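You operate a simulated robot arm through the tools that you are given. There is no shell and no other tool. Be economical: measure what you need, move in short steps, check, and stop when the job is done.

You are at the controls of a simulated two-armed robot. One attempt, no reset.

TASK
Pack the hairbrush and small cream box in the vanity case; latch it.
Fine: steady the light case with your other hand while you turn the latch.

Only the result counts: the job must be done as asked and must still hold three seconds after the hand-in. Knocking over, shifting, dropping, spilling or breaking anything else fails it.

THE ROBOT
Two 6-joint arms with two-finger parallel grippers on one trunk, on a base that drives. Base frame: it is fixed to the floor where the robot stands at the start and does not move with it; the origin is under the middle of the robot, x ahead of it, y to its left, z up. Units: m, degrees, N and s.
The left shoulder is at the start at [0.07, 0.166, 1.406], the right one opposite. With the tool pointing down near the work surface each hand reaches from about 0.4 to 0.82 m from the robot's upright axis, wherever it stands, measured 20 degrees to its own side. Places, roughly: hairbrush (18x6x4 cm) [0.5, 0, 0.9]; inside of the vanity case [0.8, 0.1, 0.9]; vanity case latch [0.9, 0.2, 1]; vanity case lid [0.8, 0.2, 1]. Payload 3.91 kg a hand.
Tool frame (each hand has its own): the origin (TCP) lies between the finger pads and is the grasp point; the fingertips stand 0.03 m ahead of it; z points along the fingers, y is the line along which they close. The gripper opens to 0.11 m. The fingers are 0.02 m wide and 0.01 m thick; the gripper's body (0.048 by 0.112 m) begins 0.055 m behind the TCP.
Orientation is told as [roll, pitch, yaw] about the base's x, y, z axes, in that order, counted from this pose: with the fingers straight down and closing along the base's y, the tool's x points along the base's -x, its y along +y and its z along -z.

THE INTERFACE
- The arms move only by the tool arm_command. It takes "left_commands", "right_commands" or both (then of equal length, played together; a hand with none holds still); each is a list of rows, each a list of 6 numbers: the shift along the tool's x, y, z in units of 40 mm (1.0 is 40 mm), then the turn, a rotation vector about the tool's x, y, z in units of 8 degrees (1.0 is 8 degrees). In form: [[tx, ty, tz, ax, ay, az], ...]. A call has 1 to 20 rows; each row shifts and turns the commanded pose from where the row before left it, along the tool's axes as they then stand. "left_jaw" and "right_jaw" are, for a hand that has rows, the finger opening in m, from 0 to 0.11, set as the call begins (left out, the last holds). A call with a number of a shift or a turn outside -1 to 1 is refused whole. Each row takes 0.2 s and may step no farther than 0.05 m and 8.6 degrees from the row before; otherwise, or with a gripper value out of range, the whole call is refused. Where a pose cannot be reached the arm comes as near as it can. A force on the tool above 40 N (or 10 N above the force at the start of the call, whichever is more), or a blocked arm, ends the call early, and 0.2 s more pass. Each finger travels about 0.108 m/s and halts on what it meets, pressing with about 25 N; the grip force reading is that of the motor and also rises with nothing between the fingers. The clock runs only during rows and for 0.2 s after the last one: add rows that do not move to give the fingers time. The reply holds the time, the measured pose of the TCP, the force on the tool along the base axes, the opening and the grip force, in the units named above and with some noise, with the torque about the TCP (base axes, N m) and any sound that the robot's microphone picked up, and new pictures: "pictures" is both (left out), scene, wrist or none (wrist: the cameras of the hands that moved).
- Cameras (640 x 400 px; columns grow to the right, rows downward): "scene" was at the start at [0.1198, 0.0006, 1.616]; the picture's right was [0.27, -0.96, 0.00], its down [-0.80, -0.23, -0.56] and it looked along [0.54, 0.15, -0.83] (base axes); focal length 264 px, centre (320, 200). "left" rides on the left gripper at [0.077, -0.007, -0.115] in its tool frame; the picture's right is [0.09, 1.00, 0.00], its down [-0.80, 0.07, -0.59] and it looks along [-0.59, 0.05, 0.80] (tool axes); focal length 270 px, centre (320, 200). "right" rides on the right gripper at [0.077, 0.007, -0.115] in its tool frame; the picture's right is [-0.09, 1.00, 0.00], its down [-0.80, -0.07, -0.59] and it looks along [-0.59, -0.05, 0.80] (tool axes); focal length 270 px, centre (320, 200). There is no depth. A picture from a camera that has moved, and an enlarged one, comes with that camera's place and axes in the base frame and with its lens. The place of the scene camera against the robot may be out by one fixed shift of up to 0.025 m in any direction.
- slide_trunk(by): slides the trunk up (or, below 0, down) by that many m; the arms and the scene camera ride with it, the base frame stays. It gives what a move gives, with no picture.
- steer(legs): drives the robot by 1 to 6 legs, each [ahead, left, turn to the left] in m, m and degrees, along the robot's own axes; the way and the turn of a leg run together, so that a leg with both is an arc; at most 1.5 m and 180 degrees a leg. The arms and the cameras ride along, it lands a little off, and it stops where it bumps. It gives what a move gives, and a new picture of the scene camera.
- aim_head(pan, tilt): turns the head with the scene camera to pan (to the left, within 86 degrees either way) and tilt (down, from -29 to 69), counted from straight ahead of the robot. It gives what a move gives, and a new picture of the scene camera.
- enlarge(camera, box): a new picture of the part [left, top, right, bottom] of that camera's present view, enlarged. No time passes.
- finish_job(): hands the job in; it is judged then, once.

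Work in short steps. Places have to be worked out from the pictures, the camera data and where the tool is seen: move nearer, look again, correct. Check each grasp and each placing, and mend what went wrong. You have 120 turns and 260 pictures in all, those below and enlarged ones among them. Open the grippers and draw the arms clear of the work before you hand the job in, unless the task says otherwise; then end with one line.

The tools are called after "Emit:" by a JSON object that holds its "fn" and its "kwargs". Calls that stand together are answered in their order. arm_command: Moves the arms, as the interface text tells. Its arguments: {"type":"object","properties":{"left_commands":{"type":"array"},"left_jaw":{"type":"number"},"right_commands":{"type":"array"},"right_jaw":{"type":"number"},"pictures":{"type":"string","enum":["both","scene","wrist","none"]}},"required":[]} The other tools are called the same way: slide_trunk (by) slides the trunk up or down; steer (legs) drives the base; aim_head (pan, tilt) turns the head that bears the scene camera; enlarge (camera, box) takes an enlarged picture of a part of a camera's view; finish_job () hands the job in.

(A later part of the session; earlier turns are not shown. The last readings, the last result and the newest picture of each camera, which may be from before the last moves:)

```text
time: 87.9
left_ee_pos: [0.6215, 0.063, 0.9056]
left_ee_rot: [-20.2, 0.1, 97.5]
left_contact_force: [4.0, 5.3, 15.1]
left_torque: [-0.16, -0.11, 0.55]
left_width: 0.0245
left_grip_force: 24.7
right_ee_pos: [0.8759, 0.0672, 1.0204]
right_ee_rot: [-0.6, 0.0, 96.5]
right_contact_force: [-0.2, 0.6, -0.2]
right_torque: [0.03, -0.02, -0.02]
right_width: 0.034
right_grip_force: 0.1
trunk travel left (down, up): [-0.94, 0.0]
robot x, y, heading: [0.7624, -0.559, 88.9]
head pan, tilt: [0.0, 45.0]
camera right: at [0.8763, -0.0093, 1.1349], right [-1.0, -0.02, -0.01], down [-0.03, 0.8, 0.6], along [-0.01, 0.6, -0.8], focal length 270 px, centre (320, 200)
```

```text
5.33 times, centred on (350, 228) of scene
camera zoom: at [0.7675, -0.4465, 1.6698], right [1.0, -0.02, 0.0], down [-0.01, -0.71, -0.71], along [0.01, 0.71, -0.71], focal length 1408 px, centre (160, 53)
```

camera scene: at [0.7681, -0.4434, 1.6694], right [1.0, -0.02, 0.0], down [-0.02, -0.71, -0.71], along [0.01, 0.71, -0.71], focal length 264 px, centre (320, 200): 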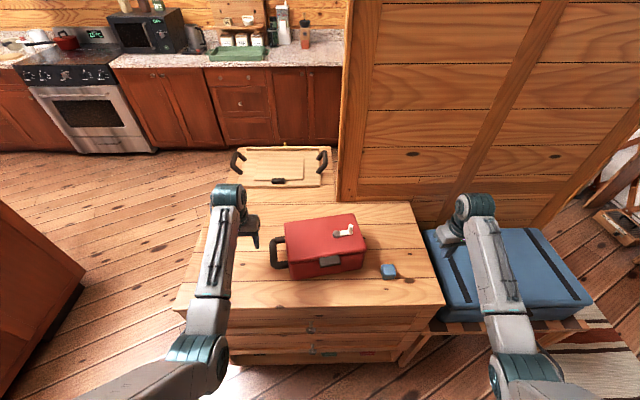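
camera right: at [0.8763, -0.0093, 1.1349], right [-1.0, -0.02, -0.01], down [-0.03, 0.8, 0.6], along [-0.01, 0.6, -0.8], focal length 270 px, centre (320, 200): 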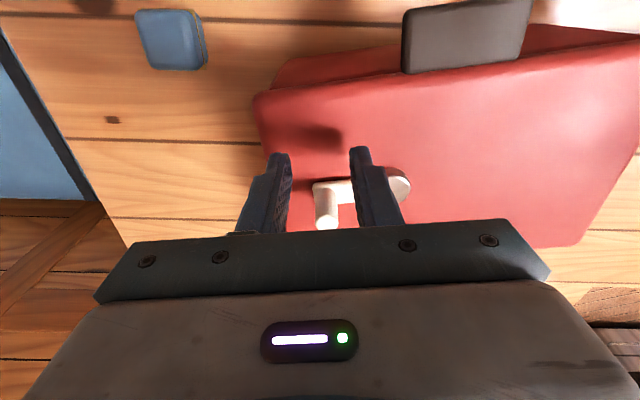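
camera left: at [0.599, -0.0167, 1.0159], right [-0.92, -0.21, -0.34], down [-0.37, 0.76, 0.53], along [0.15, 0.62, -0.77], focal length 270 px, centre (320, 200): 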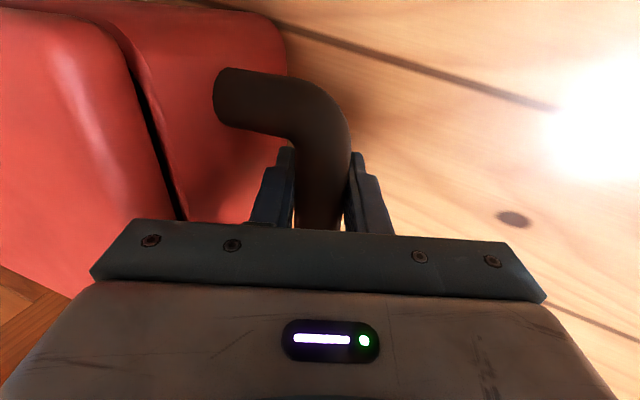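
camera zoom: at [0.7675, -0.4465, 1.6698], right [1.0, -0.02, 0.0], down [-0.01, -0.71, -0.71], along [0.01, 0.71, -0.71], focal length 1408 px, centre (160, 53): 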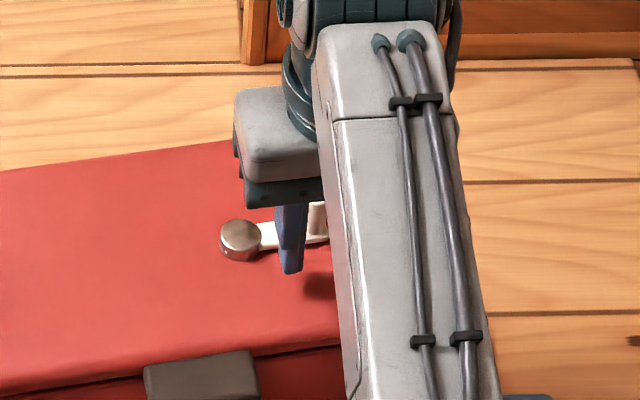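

Peg is centred between the fingers. Move 36 mm forward, then close on the peg.

Emit:
{"fn": "arm_command", "kwargs": {"right_commands": [[-0.45, 0, 0, 0, 0, 0], [-0.45, 0, 0, 0, 0, 0]], "pictures": "none"}}

Emit:
{"fn": "arm_command", "kwargs": {"right_commands": [[0, 0, 0, 0, 0, 0], [0, 0, 0, 0, 0, 0]], "right_jaw": 0.005, "pictures": "wrist"}}

Emit:
{"fn": "enlarge", "kwargs": {"camera": "scene", "box": [300, 190, 400, 265]}}

```text
time: 88.5
left_ee_pos: [0.6202, 0.0614, 0.905]
left_ee_rot: [-20.2, 0.0, 97.5]
left_contact_force: [2.1, 2.3, 14.5]
left_torque: [-0.56, -0.01, 0.3]
left_width: 0.0246
left_grip_force: 25.2
right_ee_pos: [0.864, 0.1043, 1.023]
right_ee_rot: [-0.1, -0.2, 96.7]
right_contact_force: [-0.3, 0.6, -0.9]
right_torque: [-0.04, 0.01, -0.01]
right_width: 0.0337
right_grip_force: 0.0
trunk travel left (down, up): [-0.94, 0.0]
robot x, y, heading: [0.7627, -0.5571, 88.6]
head pan, tilt: [0.0, 45.0]
```

```text
time: 89.1
left_ee_pos: [0.6195, 0.0614, 0.904]
left_ee_rot: [-19.8, 0.0, 97.5]
left_contact_force: [-19.0, -1.4, 8.0]
left_torque: [-0.2, -0.15, 0.43]
left_width: 0.0248
left_grip_force: 24.8
right_ee_pos: [0.8674, 0.1048, 1.0222]
right_ee_rot: [-0.3, -0.4, 96.7]
right_contact_force: [26.2, 3.0, 9.5]
right_torque: [0.13, -0.92, 0.07]
right_width: 0.0143
right_grip_force: 24.7
trunk travel left (down, up): [-0.94, 0.0]
robot x, y, heading: [0.7638, -0.5584, 88.9]
head pan, tilt: [0.0, 45.0]
camera right: at [0.8699, 0.027, 1.1373], right [-1.0, -0.03, 0.0], down [-0.02, 0.8, 0.6], along [-0.01, 0.6, -0.8], focal length 270 px, centre (320, 200)
```

right: 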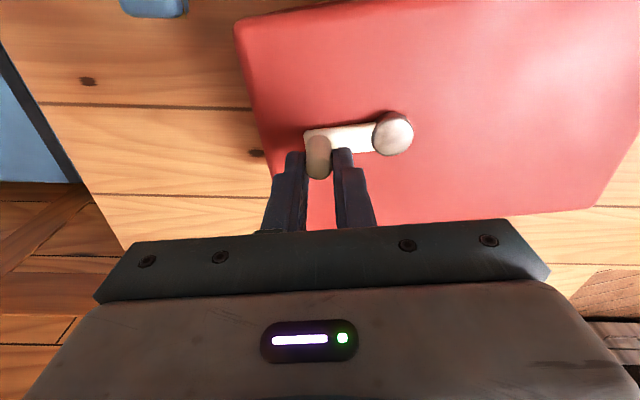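

```text
5.33 times, centred on (350, 228) of scene
camera zoom: at [0.7695, -0.447, 1.6698], right [1.0, -0.02, 0.0], down [-0.02, -0.71, -0.71], along [0.01, 0.71, -0.71], focal length 1408 px, centre (160, 53)
```

zoom: 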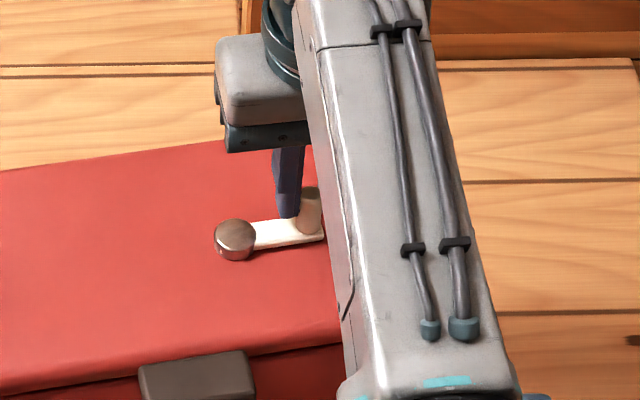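

Gripped with a sideways load, so I relieve 4 mm in +x, then try turning a little counter-clockwise and watch forces.

Emit:
{"fn": "arm_command", "kwargs": {"right_commands": [[0, -0.1, 0, 0, 0, 0], [-0.15, 0.03, 0, 0, 0, 0], [-0.2, 0.07, 0, 0, 0, 0]], "pictures": "wrist"}}

```text
time: 89.9
left_ee_pos: [0.6204, 0.0617, 0.9038]
left_ee_rot: [-19.9, 0.2, 97.5]
left_contact_force: [-26.3, -1.6, -0.1]
left_torque: [0.18, -0.1, 0.65]
left_width: 0.0257
left_grip_force: 25.1
right_ee_pos: [0.8638, 0.1194, 1.0234]
right_ee_rot: [-0.2, -0.3, 96.7]
right_contact_force: [28.9, 2.6, 7.5]
right_torque: [-0.09, -1.03, 0.13]
right_width: 0.014
right_grip_force: 25.3
trunk travel left (down, up): [-0.94, 0.0]
robot x, y, heading: [0.7645, -0.5577, 88.7]
head pan, tilt: [0.0, 45.0]
camera right: at [0.8664, 0.0413, 1.1384], right [-1.0, -0.03, 0.0], down [-0.02, 0.8, 0.6], along [-0.01, 0.6, -0.8], focal length 270 px, centre (320, 200)
```

right: 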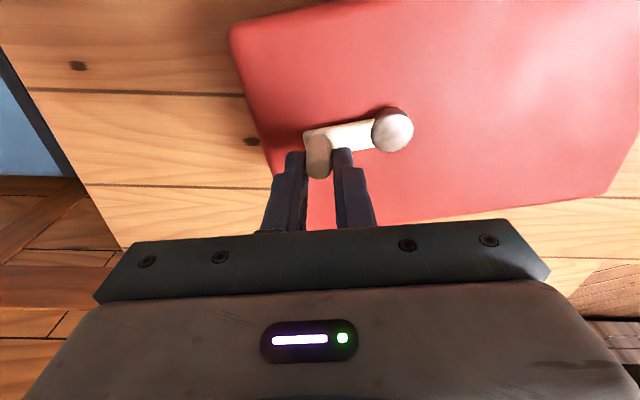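

The case itself turned rather than the lever, so that direction seems blocked. I relieve the squeeze and try clockwise (toward the front).

Emit:
{"fn": "arm_command", "kwargs": {"right_commands": [[0.2, -0.15, 0, 0, 0, 0], [0.25, 0, 0, 0, 0, 0], [0.25, 0, 0, 0, 0, 0]], "pictures": "wrist"}}

Emit:
{"fn": "enlarge", "kwargs": {"camera": "scene", "box": [240, 180, 400, 285]}}

```text
time: 90.7
left_ee_pos: [0.6222, 0.0638, 0.9034]
left_ee_rot: [-20.2, 0.2, 97.4]
left_contact_force: [-11.4, -5.6, 1.6]
left_torque: [-0.31, -0.1, -0.73]
left_width: 0.0247
left_grip_force: 25.1
right_ee_pos: [0.8704, 0.0918, 1.0216]
right_ee_rot: [-0.1, -0.2, 96.9]
right_contact_force: [12.7, 5.1, 0.9]
right_torque: [0.03, -0.61, -0.08]
right_width: 0.0139
right_grip_force: 24.9
trunk travel left (down, up): [-0.94, 0.0]
robot x, y, heading: [0.765, -0.556, 88.9]
head pan, tilt: [0.0, 45.0]
camera right: at [0.8743, 0.0144, 1.1371], right [-1.0, -0.03, 0.0], down [-0.02, 0.8, 0.6], along [-0.02, 0.6, -0.8], focal length 270 px, centre (320, 200)
```

right: 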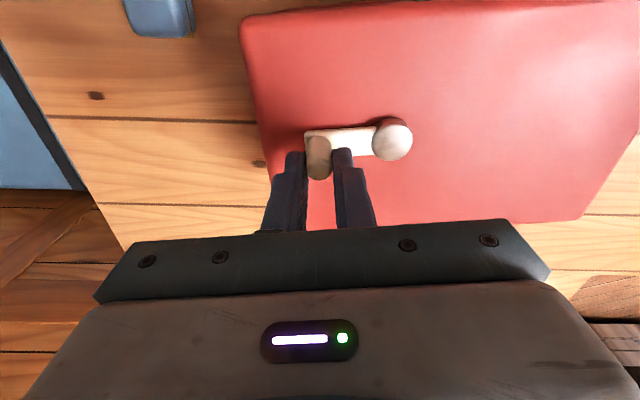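

```text
3.81 times, centred on (320, 232) of scene
camera zoom: at [0.7677, -0.445, 1.6695], right [1.0, -0.02, 0.0], down [-0.02, -0.71, -0.71], along [0.01, 0.71, -0.71], focal length 1006 px, centre (320, 76)
```

zoom: 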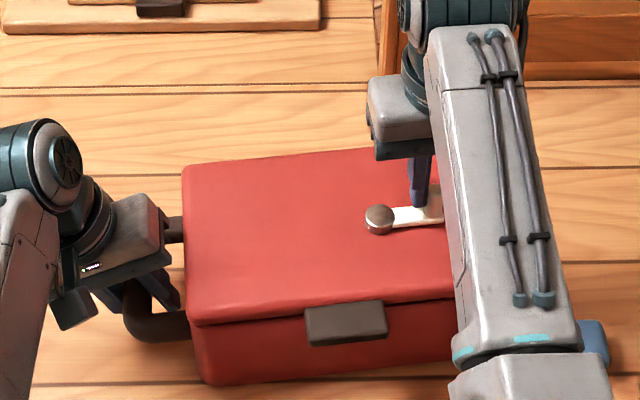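

Both times the lever didn't turn relative to the case; my fixed tool orientation also resists it. I now follow a proper clockwise arc about the pivot, rotating the hand with the lever.

Emit:
{"fn": "arm_command", "kwargs": {"right_commands": [[0.146, 0.0, 0, 0, 0, 1], [0.146, 0.01, 0, 0, 0, 1], [0.146, 0.01, 0, 0, 0, 1], [0.146, 0.01, 0, 0, 0, 1]], "pictures": "wrist"}}

Emit:
{"fn": "enlarge", "kwargs": {"camera": "scene", "box": [240, 180, 400, 285]}}

```text
time: 91.7
left_ee_pos: [0.6229, 0.0651, 0.9047]
left_ee_rot: [-20.3, 0.2, 97.4]
left_contact_force: [8.2, 0.1, -0.1]
left_torque: [0.54, 0.28, -0.27]
left_width: 0.0249
left_grip_force: 25.1
right_ee_pos: [0.8698, 0.075, 1.026]
right_ee_rot: [-0.1, -0.4, 64.6]
right_contact_force: [-9.1, 0.9, -3.1]
right_torque: [-0.57, 0.13, 0.02]
right_width: 0.0141
right_grip_force: 25.1
trunk travel left (down, up): [-0.94, 0.0]
robot x, y, heading: [0.7655, -0.561, 88.7]
head pan, tilt: [0.0, 45.0]
camera right: at [0.8315, 0.0073, 1.1388], right [-0.86, 0.51, 0.0], down [0.41, 0.69, 0.6], along [0.3, 0.52, -0.8], focal length 270 px, centre (320, 200)
```

right: 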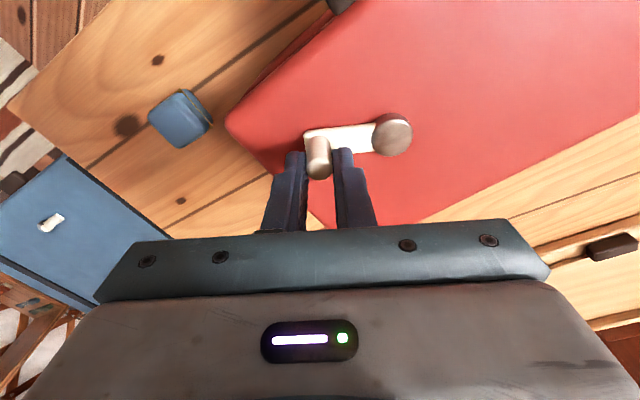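

```text
3.81 times, centred on (320, 232) of scene
camera zoom: at [0.7669, -0.4425, 1.6693], right [1.0, -0.02, 0.0], down [-0.01, -0.71, -0.71], along [0.01, 0.71, -0.71], focal length 1006 px, centre (320, 76)
```

zoom: 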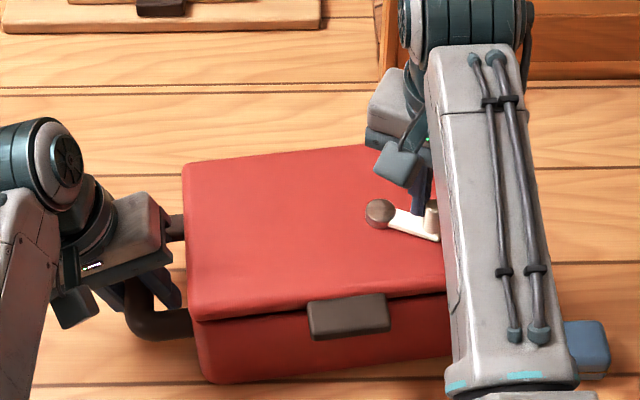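

The lever is now turning clockwise with the hand while the case stays put. Continue the arc.

Emit:
{"fn": "arm_command", "kwargs": {"right_commands": [[0.146, 0.01, 0, 0, 0, 1], [0.146, 0.01, 0, 0, 0, 1], [0.146, 0.01, 0, 0, 0, 1]], "pictures": "wrist"}}

Emit:
{"fn": "enlarge", "kwargs": {"camera": "scene", "box": [240, 180, 400, 285]}}

```text
time: 92.4
left_ee_pos: [0.6276, 0.0646, 0.9066]
left_ee_rot: [-21.1, 0.1, 97.2]
left_contact_force: [12.7, -0.8, 5.3]
left_torque: [-0.14, 0.17, -0.68]
left_width: 0.0253
left_grip_force: 25.2
right_ee_pos: [0.8784, 0.0749, 1.0363]
right_ee_rot: [0.5, -2.3, 44.0]
right_contact_force: [-14.9, 0.1, 1.4]
right_torque: [-0.21, -0.07, 0.14]
right_width: 0.0153
right_grip_force: 25.1
trunk travel left (down, up): [-0.94, 0.0]
robot x, y, heading: [0.7649, -0.5579, 88.7]
head pan, tilt: [0.0, 45.0]
stopped in row 3 (left hand): the force on the tool passed its limit at 46 N (the readings are from after the stop); the commanded pose is now the measured one
camera right: at [0.8165, 0.0225, 1.1477], right [-0.63, 0.78, 0.01], down [0.61, 0.48, 0.63], along [0.48, 0.4, -0.78], focal length 270 px, centre (320, 200)
```

right: 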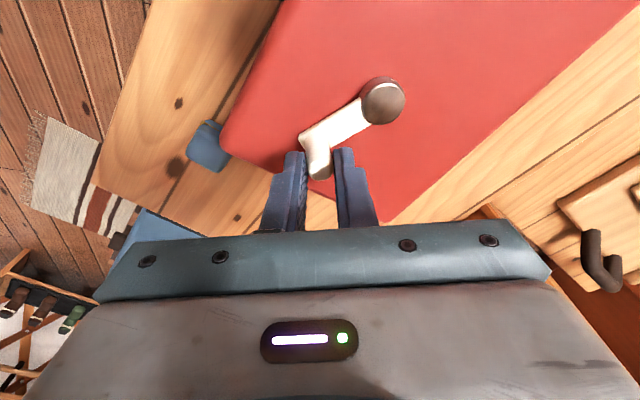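

```text
3.81 times, centred on (320, 232) of scene
camera zoom: at [0.7667, -0.4438, 1.6695], right [1.0, -0.02, 0.0], down [-0.01, -0.71, -0.71], along [0.01, 0.71, -0.71], focal length 1006 px, centre (320, 76)
```

zoom: 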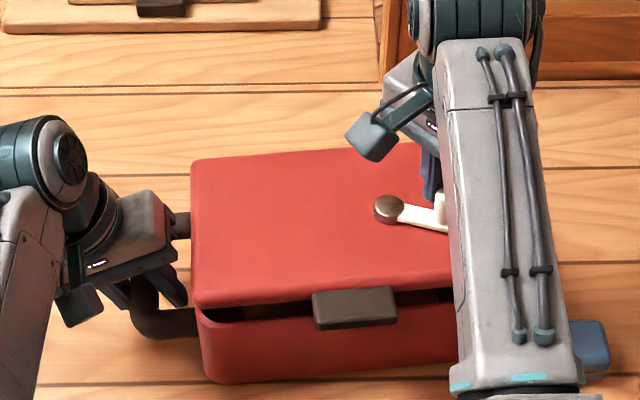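

The lever turned ~35°, then the hand started lifting the lid and the force limit tripped. I release the peg and look at the state.

Emit:
{"fn": "arm_command", "kwargs": {"right_commands": [[0, 0, 0, 0, 0, 0], [0, 0, 0, 0, 0, 0], [0, 0, -0.5, 0, 0, 0], [0.3, 0, -0.3, 0, 0, 0]], "right_jaw": 0.045, "pictures": "wrist"}}

Emit:
{"fn": "enlarge", "kwargs": {"camera": "scene", "box": [260, 190, 380, 285]}}

```text
time: 93.4
left_ee_pos: [0.6249, 0.0655, 0.9073]
left_ee_rot: [-20.9, 0.1, 97.3]
left_contact_force: [-1.1, -1.3, -3.3]
left_torque: [-0.03, 0.07, -0.2]
left_width: 0.0248
left_grip_force: 25.1
right_ee_pos: [0.8864, 0.0703, 1.068]
right_ee_rot: [-0.2, -3.7, 43.1]
right_contact_force: [1.1, -1.1, 0.2]
right_torque: [0.0, 0.0, 0.01]
right_width: 0.0449
right_grip_force: 0.0
trunk travel left (down, up): [-0.94, 0.0]
robot x, y, heading: [0.765, -0.558, 88.8]
head pan, tilt: [0.0, 45.0]
camera right: at [0.8217, 0.017, 1.177], right [-0.62, 0.79, 0.0], down [0.6, 0.47, 0.65], along [0.51, 0.4, -0.76], focal length 270 px, centre (320, 200)
```

right: 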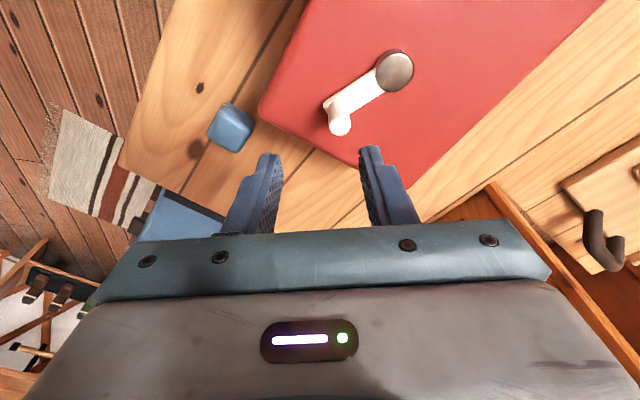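

```text
4.21 times, centred on (320, 238) of scene
camera zoom: at [0.7667, -0.4442, 1.6695], right [1.0, -0.02, 0.0], down [-0.01, -0.71, -0.71], along [0.02, 0.71, -0.71], focal length 1112 px, centre (320, 42)
```

zoom: 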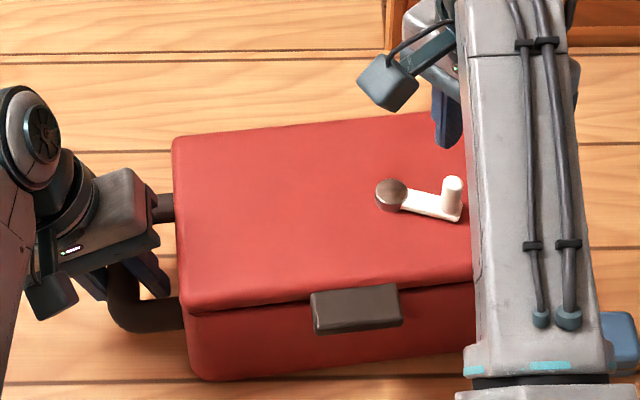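

The lid is well seated, and the lever stays turned ~37°. I'll re-grip with the jaws closing across the lever: turn the hand to yaw ≈149°, which leaves room for a further clockwise turn.

Emit:
{"fn": "arm_command", "kwargs": {"right_commands": [[0, 0, 0, 0, 0, -1], [0, 0, 0, 0, 0, -1], [0, 0, 0, 0, 0, -1], [0, 0, 0, 0, 0, -1], [0, 0, 0, 0, 0, -1], [0, 0, 0, 0, 0, -1], [0, 0, 0, 0, 0, -1], [0, 0, 0, 0, 0, -1], [0, 0, 0, 0, 0, -1], [0, 0, 0, 0, 0, -1], [0, 0, 0, 0, 0, -1], [0, 0, 0, 0, 0, -1], [0, 0, 0, 0, 0, -1]], "right_jaw": 0.045, "pictures": "wrist"}}

Emit:
{"fn": "enlarge", "kwargs": {"camera": "scene", "box": [260, 190, 380, 285]}}

```text
time: 96.2
left_ee_pos: [0.624, 0.064, 0.9057]
left_ee_rot: [-20.8, 0.1, 97.3]
left_contact_force: [0.0, -1.6, -2.6]
left_torque: [0.11, -0.05, -0.26]
left_width: 0.0243
left_grip_force: 25.0
right_ee_pos: [0.8886, 0.0695, 1.0688]
right_ee_rot: [-3.7, 1.0, 147.2]
right_contact_force: [0.1, -0.2, -0.3]
right_torque: [0.03, 0.02, -0.02]
right_width: 0.0451
right_grip_force: 0.1
trunk travel left (down, up): [-0.94, 0.0]
robot x, y, heading: [0.7657, -0.5551, 88.5]
head pan, tilt: [0.0, 45.0]
camera right: at [0.9433, 0.0175, 1.1847], right [-0.61, -0.79, -0.07], down [-0.66, 0.47, 0.58], along [-0.43, 0.4, -0.81], focal length 270 px, centre (320, 200)
```

right: 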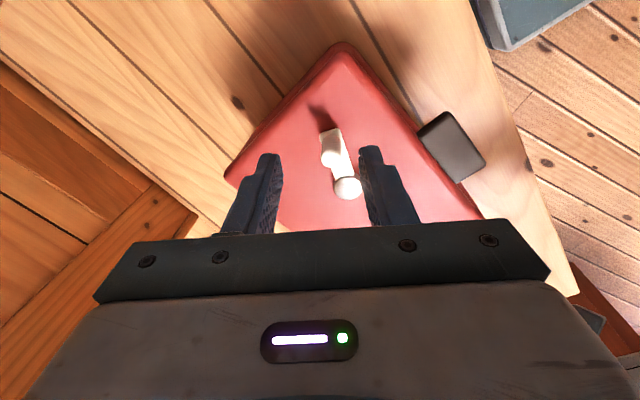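

```text
4.21 times, centred on (320, 238) of scene
camera zoom: at [0.7669, -0.444, 1.6695], right [1.0, -0.02, 0.0], down [-0.01, -0.71, -0.71], along [0.01, 0.71, -0.71], focal length 1112 px, centre (320, 42)
```

zoom: 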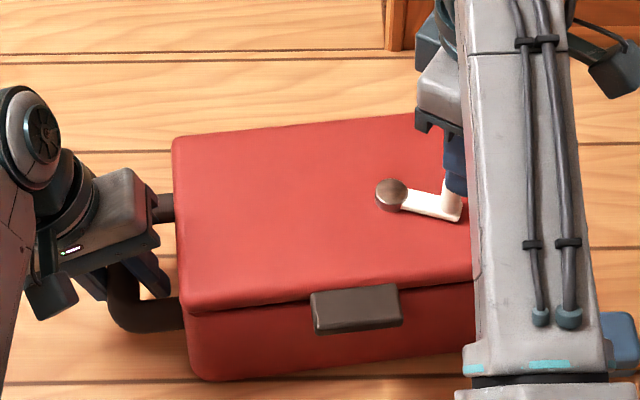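

The peg at ≈(0.876, 0.066) lies between the jaws. Small correction, then descend and grip.

Emit:
{"fn": "arm_command", "kwargs": {"right_commands": [[-0.22, 0.19, 0.2, 0, 0, 0], [0, 0, 0.45, 0, 0, 0], [0, 0, 0.4, 0, 0, 0]], "right_jaw": 0.04, "pictures": "wrist"}}

```text
time: 97.2
left_ee_pos: [0.6254, 0.0643, 0.9067]
left_ee_rot: [-20.8, 0.0, 97.2]
left_contact_force: [-1.1, -0.9, -2.6]
left_torque: [0.36, -0.16, -0.09]
left_width: 0.0246
left_grip_force: 25.0
right_ee_pos: [0.883, 0.0846, 1.0444]
right_ee_rot: [-5.6, 0.4, 146.9]
right_contact_force: [0.4, 0.2, 0.1]
right_torque: [-0.02, 0.01, -0.01]
right_width: 0.0399
right_grip_force: 0.0
trunk travel left (down, up): [-0.94, 0.0]
robot x, y, heading: [0.7618, -0.5586, 89.1]
head pan, tilt: [0.0, 45.0]
stopped in row 3 (right hand): the arm was blocked; the commanded pose is now the measured one
camera right: at [0.9387, 0.028, 1.158], right [-0.61, -0.78, -0.1], down [-0.67, 0.45, 0.59], along [-0.42, 0.43, -0.8], focal length 270 px, centre (320, 200)
```

right: 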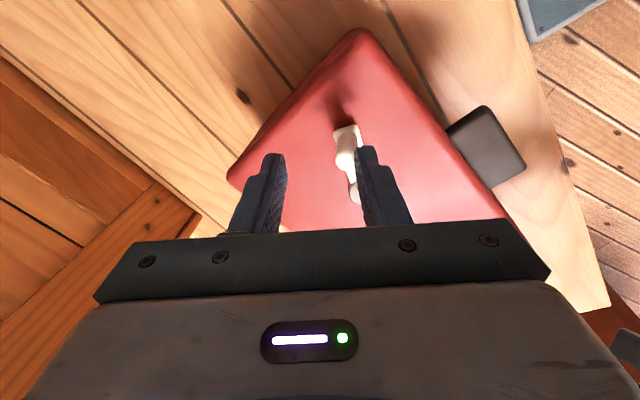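

The right arm is cramped at this reach (blocked with no tool force). I'll release the handle, raise both hands, and back the base off for more room.

Emit:
{"fn": "arm_command", "kwargs": {"left_commands": [[0, 0, 0, 0, 0, 0], [0, 0, 0, 0, 0, 0], [0, -0.15, -0.45, 0, 0, 0], [0, -0.15, -0.45, 0, 0, 0], [0, -0.25, -0.7, 0, 0, 0], [0, 0.3, -0.5, 0, 0, 0]], "right_commands": [[0, 0, -0.3, 0, 0, 0], [0, 0, -0.3, 0, 0, 0], [0, 0, 0, 0, 0, 0], [0, 0, 0, 0, 0, 0], [0, 0, 0, 0, 0, 0], [0, 0, 0, 0, 0, 0]], "left_jaw": 0.046, "pictures": "none"}}

Emit:
{"fn": "enlarge", "kwargs": {"camera": "scene", "box": [200, 180, 400, 300]}}

```text
time: 98.6
left_ee_pos: [0.6043, 0.0611, 0.9909]
left_ee_rot: [-20.9, -0.1, 97.3]
left_contact_force: [0.2, -0.7, -0.4]
left_torque: [0.0, 0.0, -0.01]
left_width: 0.046
left_grip_force: 0.1
right_ee_pos: [0.8844, 0.0826, 1.0671]
right_ee_rot: [-5.6, 0.7, 146.7]
right_contact_force: [0.3, 0.6, 0.9]
right_torque: [0.0, -0.02, 0.03]
right_width: 0.04
right_grip_force: 0.1
trunk travel left (down, up): [-0.94, 0.0]
robot x, y, heading: [0.7636, -0.5553, 89.0]
head pan, tilt: [0.0, 45.0]
```

```text
3.20 times, centred on (300, 240) of scene
camera zoom: at [0.7655, -0.4446, 1.6695], right [1.0, -0.02, 0.0], down [-0.01, -0.71, -0.71], along [0.02, 0.71, -0.71], focal length 845 px, centre (384, 72)
```

zoom: 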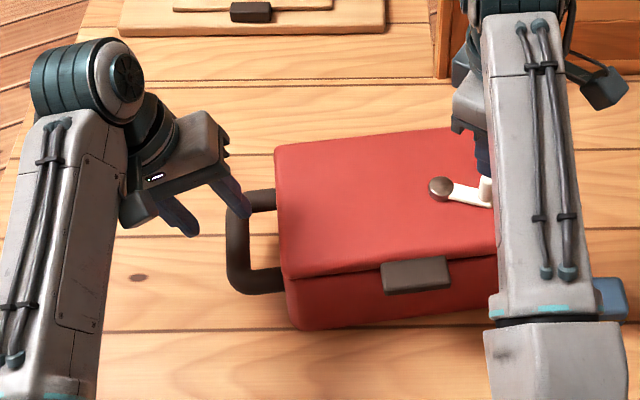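

Move the base 8 cm back and 6 cm left.

Emit:
{"fn": "steer", "kwargs": {"legs": [[-0.08, 0.06, 0]]}}

Emit:
{"fn": "enlarge", "kwargs": {"camera": "scene", "box": [240, 170, 440, 300]}}

```text
time: 99.8
left_ee_pos: [0.5478, -0.013, 0.9893]
left_ee_rot: [-20.6, 0.2, 97.1]
left_contact_force: [0.5, 0.5, -0.3]
left_torque: [-0.01, 0.03, -0.01]
left_width: 0.046
left_grip_force: 0.0
right_ee_pos: [0.8278, 0.0083, 1.0656]
right_ee_rot: [-5.4, 0.6, 146.5]
right_contact_force: [0.0, 0.0, -0.6]
right_torque: [-0.03, 0.02, 0.01]
right_width: 0.0399
right_grip_force: 0.0
trunk travel left (down, up): [-0.94, 0.0]
robot x, y, heading: [0.7022, -0.6322, 88.8]
head pan, tilt: [0.0, 45.0]
camera scene: at [0.7088, -0.5167, 1.6691], right [1.0, -0.02, 0.0], down [-0.02, -0.71, -0.7], along [0.02, 0.7, -0.71], focal length 264 px, centre (320, 200)
```

scene: 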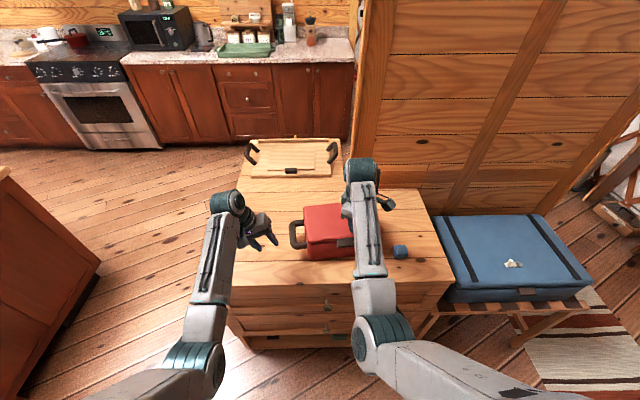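

```text
3.08 times, centred on (340, 235) of scene
camera zoom: at [0.7088, -0.5167, 1.6691], right [1.0, -0.02, 0.0], down [-0.02, -0.71, -0.7], along [0.02, 0.7, -0.71], focal length 812 px, centre (258, 92)
```

zoom: 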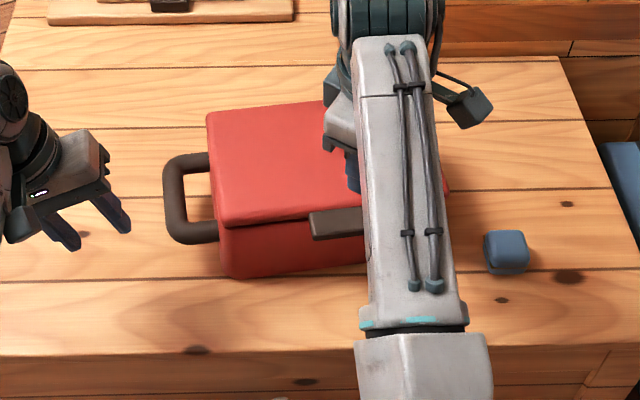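

Now the right hand returns over the peg, correcting its small tilt.

Emit:
{"fn": "arm_command", "kwargs": {"right_commands": [[0.08, -0.64, 0, -0.69, 0, 0], [0.08, -0.64, 0, 0, 0, 0], [0.08, -0.64, 0, 0, 0, 0]], "right_jaw": 0.045, "pictures": "wrist"}}

Emit:
{"fn": "enlarge", "kwargs": {"camera": "left", "box": [0, 0, 640, 400]}}

```text
time: 100.6
left_ee_pos: [0.5454, -0.016, 0.9929]
left_ee_rot: [-20.8, 0.0, 97.2]
left_contact_force: [-0.2, 0.1, -0.2]
left_torque: [0.0, 0.04, 0.0]
left_width: 0.046
left_grip_force: 0.0
right_ee_pos: [0.8739, 0.062, 1.0705]
right_ee_rot: [-0.2, 0.7, 146.6]
right_contact_force: [0.3, -0.4, 0.3]
right_torque: [0.01, 0.01, 0.02]
right_width: 0.0451
right_grip_force: 0.1
trunk travel left (down, up): [-0.94, 0.0]
robot x, y, heading: [0.7005, -0.6317, 88.8]
head pan, tilt: [0.0, 45.0]
camera right: at [0.933, 0.0152, 1.1867], right [-0.62, -0.78, 0.0], down [-0.64, 0.5, 0.59], along [-0.46, 0.37, -0.81], focal length 270 px, centre (320, 200)
```

right: 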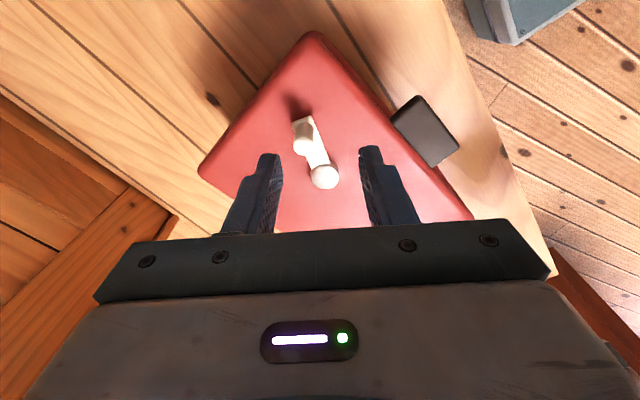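

```text
1.00 times, centred on (320, 200) of left (not enlarged: the box is as wide or as high as the picture)
camera zoom: at [0.5199, -0.0967, 1.1018], right [-0.91, -0.2, -0.35], down [-0.38, 0.76, 0.53], along [0.16, 0.62, -0.77], focal length 270 px, centre (320, 200)
```

zoom: 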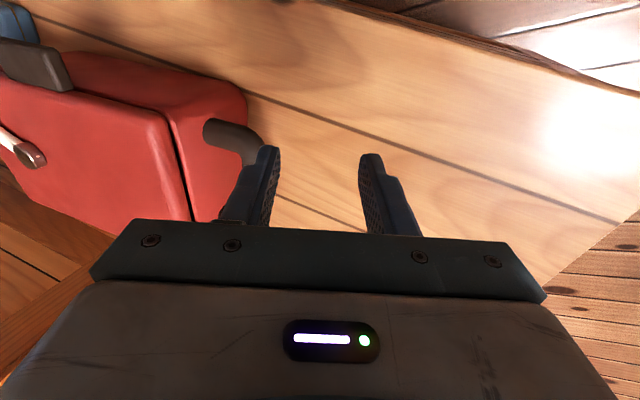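

Left hand goes back to the handle; right hand centres on the peg and descends.

Emit:
{"fn": "arm_command", "kwargs": {"left_commands": [[-0.583, -0.517, 0.267, 0, 0, 0], [-0.583, -0.517, 0.267, 0, 0, 0], [-0.583, -0.517, 0.267, 0, 0, 0], [0, 0.083, 0.5, 0, 0, 0], [0, 0.083, 0.5, 0, 0, 0], [0, 0.083, 0.5, 0, 0, 0], [0, 0.083, 0.5, 0, 0, 0]], "right_commands": [[0, -0.33, 0, 0, 0, 0], [0, 0, 0.3, 0, 0, 0], [0, 0, 0.3, 0, 0, 0], [0, 0, 0.3, 0, 0, 0], [0, 0, 0.2, 0, 0, 0], [0, 0, 0, 0, 0, 0], [0, 0, 0, 0, 0, 0]], "left_jaw": 0.046, "right_jaw": 0.04, "pictures": "wrist"}}

```text
time: 102.2
left_ee_pos: [0.6203, 0.0658, 0.9024]
left_ee_rot: [-20.8, 0.1, 97.3]
left_contact_force: [0.3, 0.2, 0.2]
left_torque: [0.0, 0.0, -0.01]
left_width: 0.0461
left_grip_force: 0.1
right_ee_pos: [0.8823, 0.0763, 1.0243]
right_ee_rot: [0.0, 0.6, 146.7]
right_contact_force: [0.9, 0.3, 0.1]
right_torque: [-0.02, -0.04, 0.03]
right_width: 0.0398
right_grip_force: 0.1
trunk travel left (down, up): [-0.94, 0.0]
robot x, y, heading: [0.7005, -0.6377, 88.6]
head pan, tilt: [0.0, 45.0]
camera right: at [0.9429, 0.0272, 1.1407], right [-0.62, -0.78, 0.0], down [-0.64, 0.5, 0.59], along [-0.46, 0.37, -0.81], focal length 270 px, centre (320, 200)
camera left: at [0.5965, -0.0143, 1.0124], right [-0.91, -0.2, -0.35], down [-0.37, 0.76, 0.53], along [0.16, 0.62, -0.77], focal length 270 px, centre (320, 200)
```

right: 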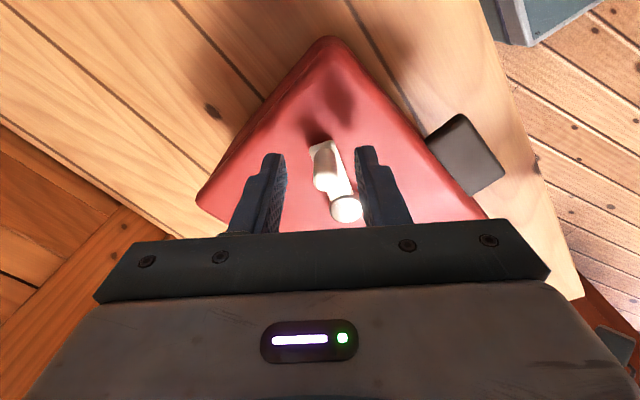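
left: 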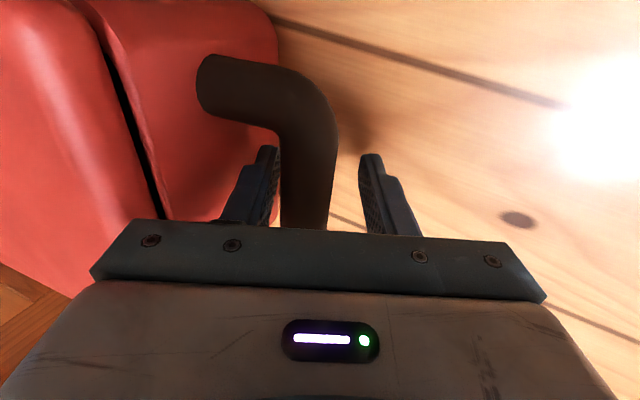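

Both are well placed. Close both grippers.

Emit:
{"fn": "arm_command", "kwargs": {"left_commands": [[0, -0.1, 0, 0, 0, 0], [0, 0, 0, 0, 0, 0], [0, 0, 0, 0, 0, 0]], "right_commands": [[0, 0, 0, 0, 0, 0], [0, 0, 0, 0, 0, 0], [0, 0, 0, 0, 0, 0]], "left_jaw": 0.012, "right_jaw": 0.005, "pictures": "wrist"}}

```text
time: 103.0
left_ee_pos: [0.6238, 0.066, 0.9048]
left_ee_rot: [-20.7, 0.0, 97.2]
left_contact_force: [-1.3, 1.7, 2.2]
left_torque: [0.42, 0.09, 0.07]
left_width: 0.0247
left_grip_force: 24.9
right_ee_pos: [0.8826, 0.0736, 1.0262]
right_ee_rot: [-0.1, 0.7, 146.6]
right_contact_force: [-0.4, -0.7, 0.5]
right_torque: [-0.19, 0.13, 0.06]
right_width: 0.0138
right_grip_force: 25.5
trunk travel left (down, up): [-0.94, 0.0]
robot x, y, heading: [0.7022, -0.6328, 88.5]
head pan, tilt: [0.0, 45.0]
camera right: at [0.9426, 0.0266, 1.1412], right [-0.62, -0.78, 0.0], down [-0.64, 0.5, 0.59], along [-0.46, 0.37, -0.81], focal length 270 px, centre (320, 200)
camera left: at [0.6, -0.0147, 1.0146], right [-0.91, -0.2, -0.35], down [-0.38, 0.76, 0.53], along [0.16, 0.62, -0.77], focal length 270 px, centre (320, 200)
```

right: 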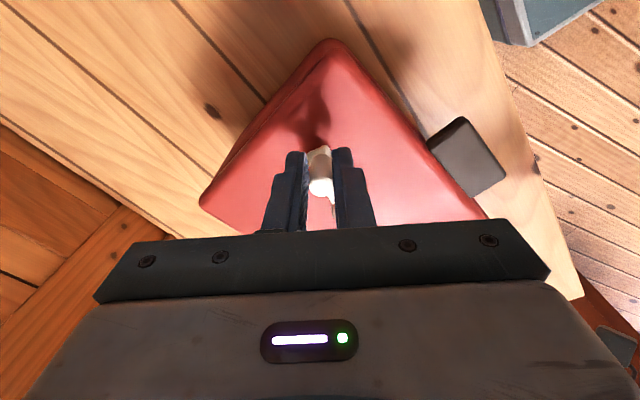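
left: 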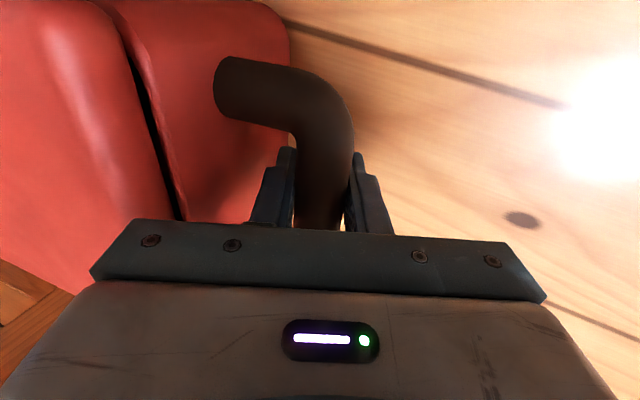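

Gripped with very low forces. Follow the clockwise arc about the pivot (≈(0.844, 0.088)), 3 rows of 8° first.

Emit:
{"fn": "arm_command", "kwargs": {"right_commands": [[0.024, 0.144, 0, 0, 0, 1], [0.024, 0.144, 0, 0, 0, 1], [0.024, 0.144, 0, 0, 0, 1]], "pictures": "wrist"}}

Emit:
{"fn": "enlarge", "kwargs": {"camera": "scene", "box": [270, 170, 430, 275]}}

```text
time: 103.8
left_ee_pos: [0.6245, 0.0653, 0.9057]
left_ee_rot: [-20.9, 0.0, 97.2]
left_contact_force: [-2.7, 2.5, 1.1]
left_torque: [0.38, 0.0, 0.7]
left_width: 0.0247
left_grip_force: 25.2
right_ee_pos: [0.8745, 0.0586, 1.0253]
right_ee_rot: [-0.3, 0.5, 122.4]
right_contact_force: [4.8, -4.2, 0.8]
right_torque: [-0.49, -0.07, 0.0]
right_width: 0.0134
right_grip_force: 25.4
trunk travel left (down, up): [-0.94, 0.0]
robot x, y, heading: [0.6996, -0.6352, 88.6]
head pan, tilt: [0.0, 45.0]
camera right: at [0.9092, -0.009, 1.1414], right [-0.89, -0.46, -0.01], down [-0.38, 0.72, 0.59], along [-0.27, 0.52, -0.81], focal length 270 px, centre (320, 200)
```

right: 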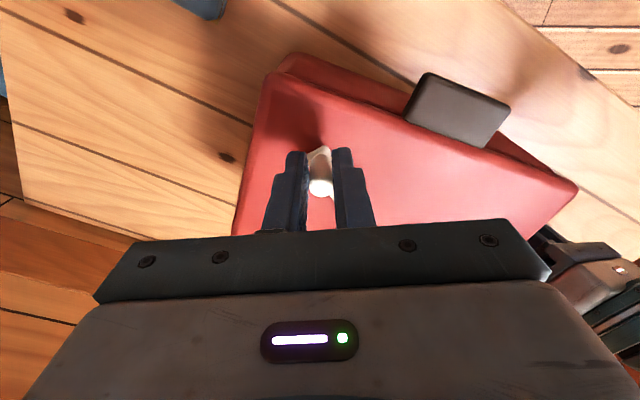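

```text
3.81 times, centred on (350, 222) of scene
camera zoom: at [0.7061, -0.5217, 1.6695], right [1.0, -0.02, 0.0], down [-0.02, -0.71, -0.71], along [0.02, 0.71, -0.71], focal length 1006 px, centre (206, 114)
```

zoom: 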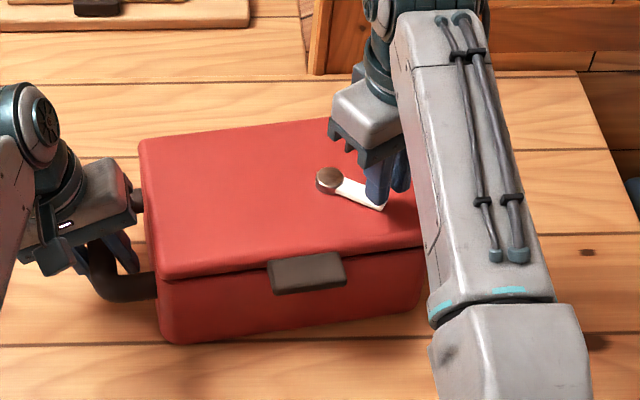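

Turning cleanly. Continue.

Emit:
{"fn": "arm_command", "kwargs": {"right_commands": [[0.024, 0.144, 0, 0, 0, 1], [0.024, 0.144, 0, 0, 0, 1], [0.024, 0.144, 0, 0, 0, 1]], "pictures": "wrist"}}

Emit:
{"fn": "enlarge", "kwargs": {"camera": "scene", "box": [270, 170, 430, 275]}}

```text
time: 104.6
left_ee_pos: [0.6266, 0.0654, 0.9045]
left_ee_rot: [-20.9, 0.0, 97.3]
left_contact_force: [-0.3, 2.5, 1.7]
left_torque: [0.27, 0.11, 0.74]
left_width: 0.0251
left_grip_force: 25.2
right_ee_pos: [0.8585, 0.05, 1.0258]
right_ee_rot: [-0.3, 0.3, 98.5]
right_contact_force: [0.4, -4.3, 0.4]
right_torque: [-0.43, 0.18, 0.06]
right_width: 0.0135
right_grip_force: 25.0
trunk travel left (down, up): [-0.94, 0.0]
robot x, y, heading: [0.6999, -0.6347, 88.7]
head pan, tilt: [0.0, 45.0]
camera right: at [0.8627, -0.0274, 1.1408], right [-1.0, -0.06, -0.01], down [-0.05, 0.81, 0.59], along [-0.03, 0.59, -0.81], focal length 270 px, centre (320, 200)
```

right: 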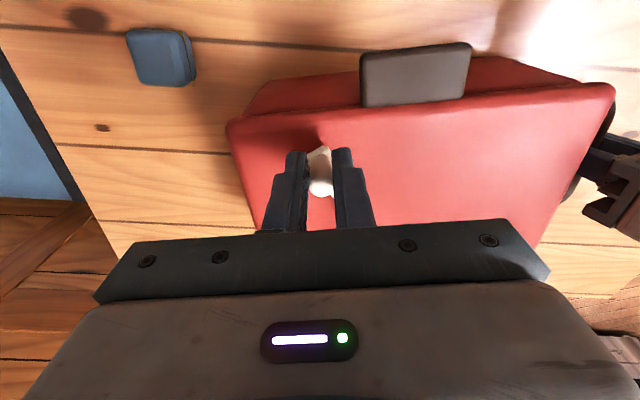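

```text
3.81 times, centred on (350, 222) of scene
camera zoom: at [0.7059, -0.5214, 1.6695], right [1.0, -0.02, 0.0], down [-0.02, -0.71, -0.71], along [0.02, 0.71, -0.71], focal length 1006 px, centre (206, 114)
```

zoom: 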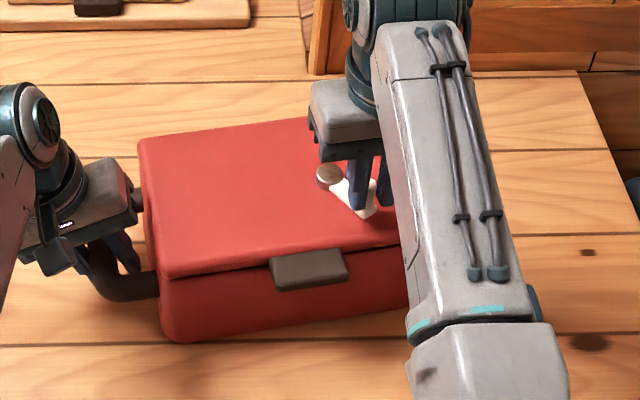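

Emit:
{"fn": "arm_command", "kwargs": {"right_commands": [[0.024, 0.144, 0, 0, 0, 1], [0.024, 0.144, 0, 0, 0, 1], [0.024, 0.144, 0, 0, 0, 1]], "pictures": "wrist"}}

Emit:
{"fn": "enlarge", "kwargs": {"camera": "scene", "box": [270, 170, 430, 275]}}

```text
time: 105.4
left_ee_pos: [0.6249, 0.0656, 0.9059]
left_ee_rot: [-20.9, 0.0, 97.3]
left_contact_force: [6.3, 4.4, 0.4]
left_torque: [0.15, 0.1, 0.76]
left_width: 0.0249
left_grip_force: 25.0
right_ee_pos: [0.8414, 0.0464, 1.0259]
right_ee_rot: [-0.5, 0.2, 74.5]
right_contact_force: [-4.9, -6.7, -0.2]
right_torque: [-0.47, 0.32, 0.23]
right_width: 0.0138
right_grip_force: 25.6
trunk travel left (down, up): [-0.94, 0.0]
robot x, y, heading: [0.6973, -0.6339, 88.5]
head pan, tilt: [0.0, 45.0]
camera right: at [0.8136, -0.0259, 1.141], right [-0.94, 0.35, -0.01], down [0.28, 0.76, 0.59], along [0.21, 0.55, -0.81], focal length 270 px, centre (320, 200)
```

right: 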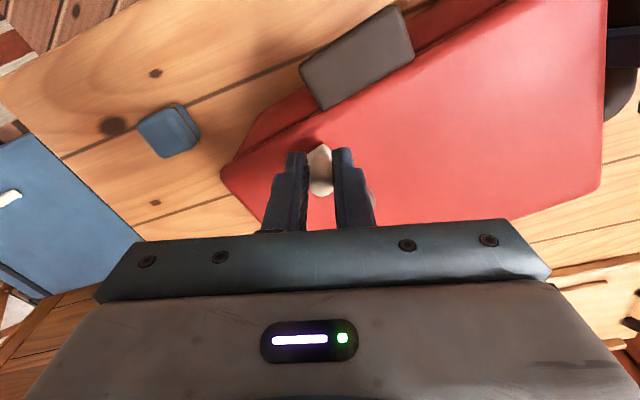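

```text
3.81 times, centred on (350, 222) of scene
camera zoom: at [0.7055, -0.5215, 1.6695], right [1.0, -0.02, 0.0], down [-0.02, -0.71, -0.71], along [0.02, 0.71, -0.71], focal length 1006 px, centre (206, 114)
```

zoom: 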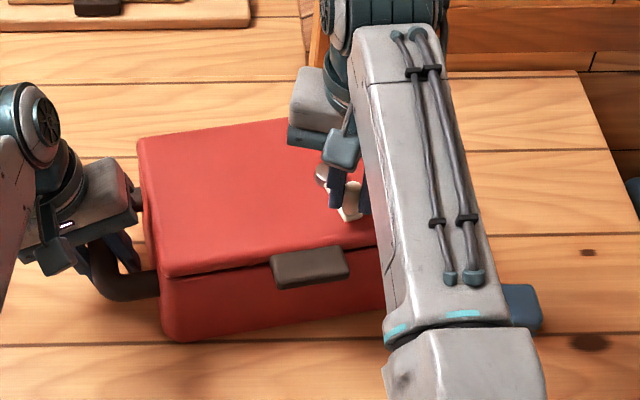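

Forces are beginning to grow a little. Two more rows.

Emit:
{"fn": "arm_command", "kwargs": {"right_commands": [[0.024, 0.144, 0, 0, 0, 1], [0.024, 0.144, 0, 0, 0, 0.8]], "pictures": "wrist"}}

Emit:
{"fn": "enlarge", "kwargs": {"camera": "scene", "box": [300, 180, 400, 245]}}

```text
time: 106.0
left_ee_pos: [0.6232, 0.0649, 0.9054]
left_ee_rot: [-20.8, 0.1, 97.2]
left_contact_force: [-0.4, 4.9, -0.2]
left_torque: [-0.05, -0.12, 0.59]
left_width: 0.0252
left_grip_force: 25.4
right_ee_pos: [0.8319, 0.0481, 1.0262]
right_ee_rot: [-0.7, -0.1, 59.9]
right_contact_force: [3.1, -6.8, 0.9]
right_torque: [-0.13, 0.04, 0.18]
right_width: 0.0136
right_grip_force: 25.0
trunk travel left (down, up): [-0.94, 0.0]
robot x, y, heading: [0.7017, -0.6366, 88.4]
head pan, tilt: [0.0, 45.0]
camera right: at [0.7864, -0.0149, 1.1407], right [-0.82, 0.57, -0.01], down [0.46, 0.66, 0.6], along [0.35, 0.48, -0.8], focal length 270 px, centre (320, 200)
```

right: 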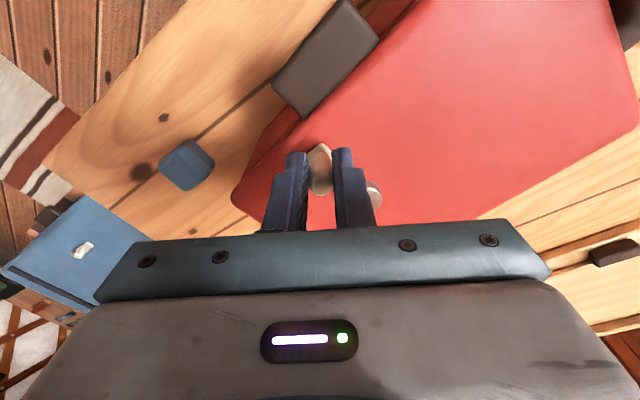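

```text
6.15 times, centred on (350, 212) of scene
camera zoom: at [0.706, -0.5219, 1.6696], right [1.0, -0.02, 0.0], down [-0.02, -0.71, -0.71], along [0.02, 0.71, -0.71], focal length 1625 px, centre (135, 123)
```

zoom: 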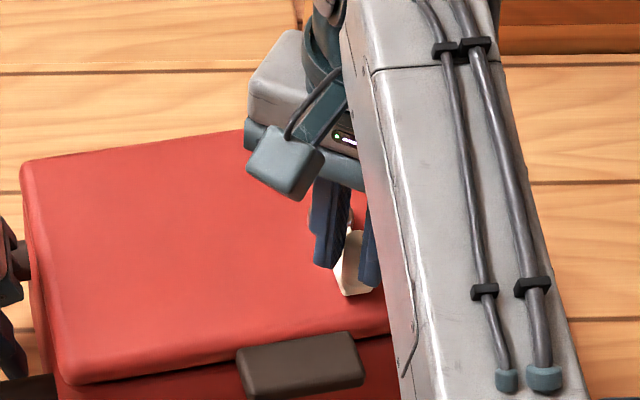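

I release the peg and lift to see the latch state.

Emit:
{"fn": "arm_command", "kwargs": {"right_commands": [[0, 0, 0, 0, 0, 0], [0, 0, 0, 0, 0, 0], [0, 0, -0.6, 0, 0, 0], [0, 0, -0.5, 0, 0, 0]], "right_jaw": 0.05, "pictures": "wrist"}}

Emit:
{"fn": "enlarge", "kwargs": {"camera": "scene", "box": [300, 180, 400, 245]}}

```text
time: 107.0
left_ee_pos: [0.6235, 0.0654, 0.9049]
left_ee_rot: [-20.8, 0.0, 97.2]
left_contact_force: [-2.2, 1.4, 5.5]
left_torque: [-0.46, -0.11, 0.37]
left_width: 0.0253
left_grip_force: 24.9
right_ee_pos: [0.8278, 0.0491, 1.0711]
right_ee_rot: [-0.5, -0.1, 60.1]
right_contact_force: [0.3, 0.5, 0.5]
right_torque: [-0.02, 0.0, 0.03]
right_width: 0.0498
right_grip_force: 0.1
trunk travel left (down, up): [-0.94, 0.0]
robot x, y, heading: [0.7022, -0.631, 88.5]
head pan, tilt: [0.0, 45.0]
camera right: at [0.784, -0.0146, 1.1854], right [-0.82, 0.57, -0.01], down [0.45, 0.66, 0.6], along [0.35, 0.48, -0.8], focal length 270 px, centre (320, 200)
```

right: 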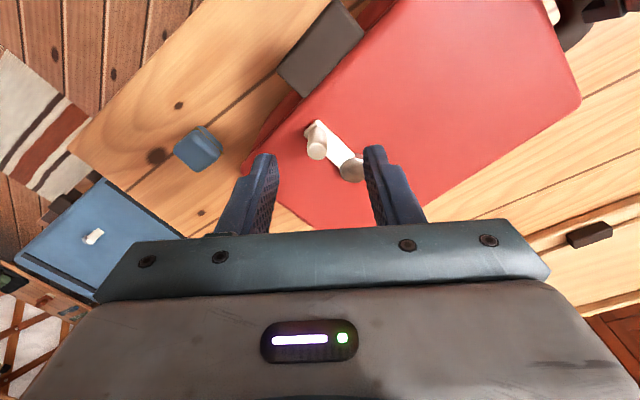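

```text
6.15 times, centred on (350, 212) of scene
camera zoom: at [0.7048, -0.5216, 1.6696], right [1.0, -0.02, 0.0], down [-0.02, -0.71, -0.71], along [0.02, 0.71, -0.71], focal length 1625 px, centre (135, 123)
```

zoom: 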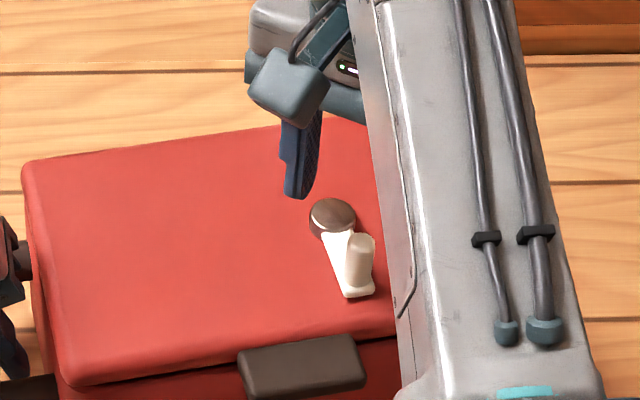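

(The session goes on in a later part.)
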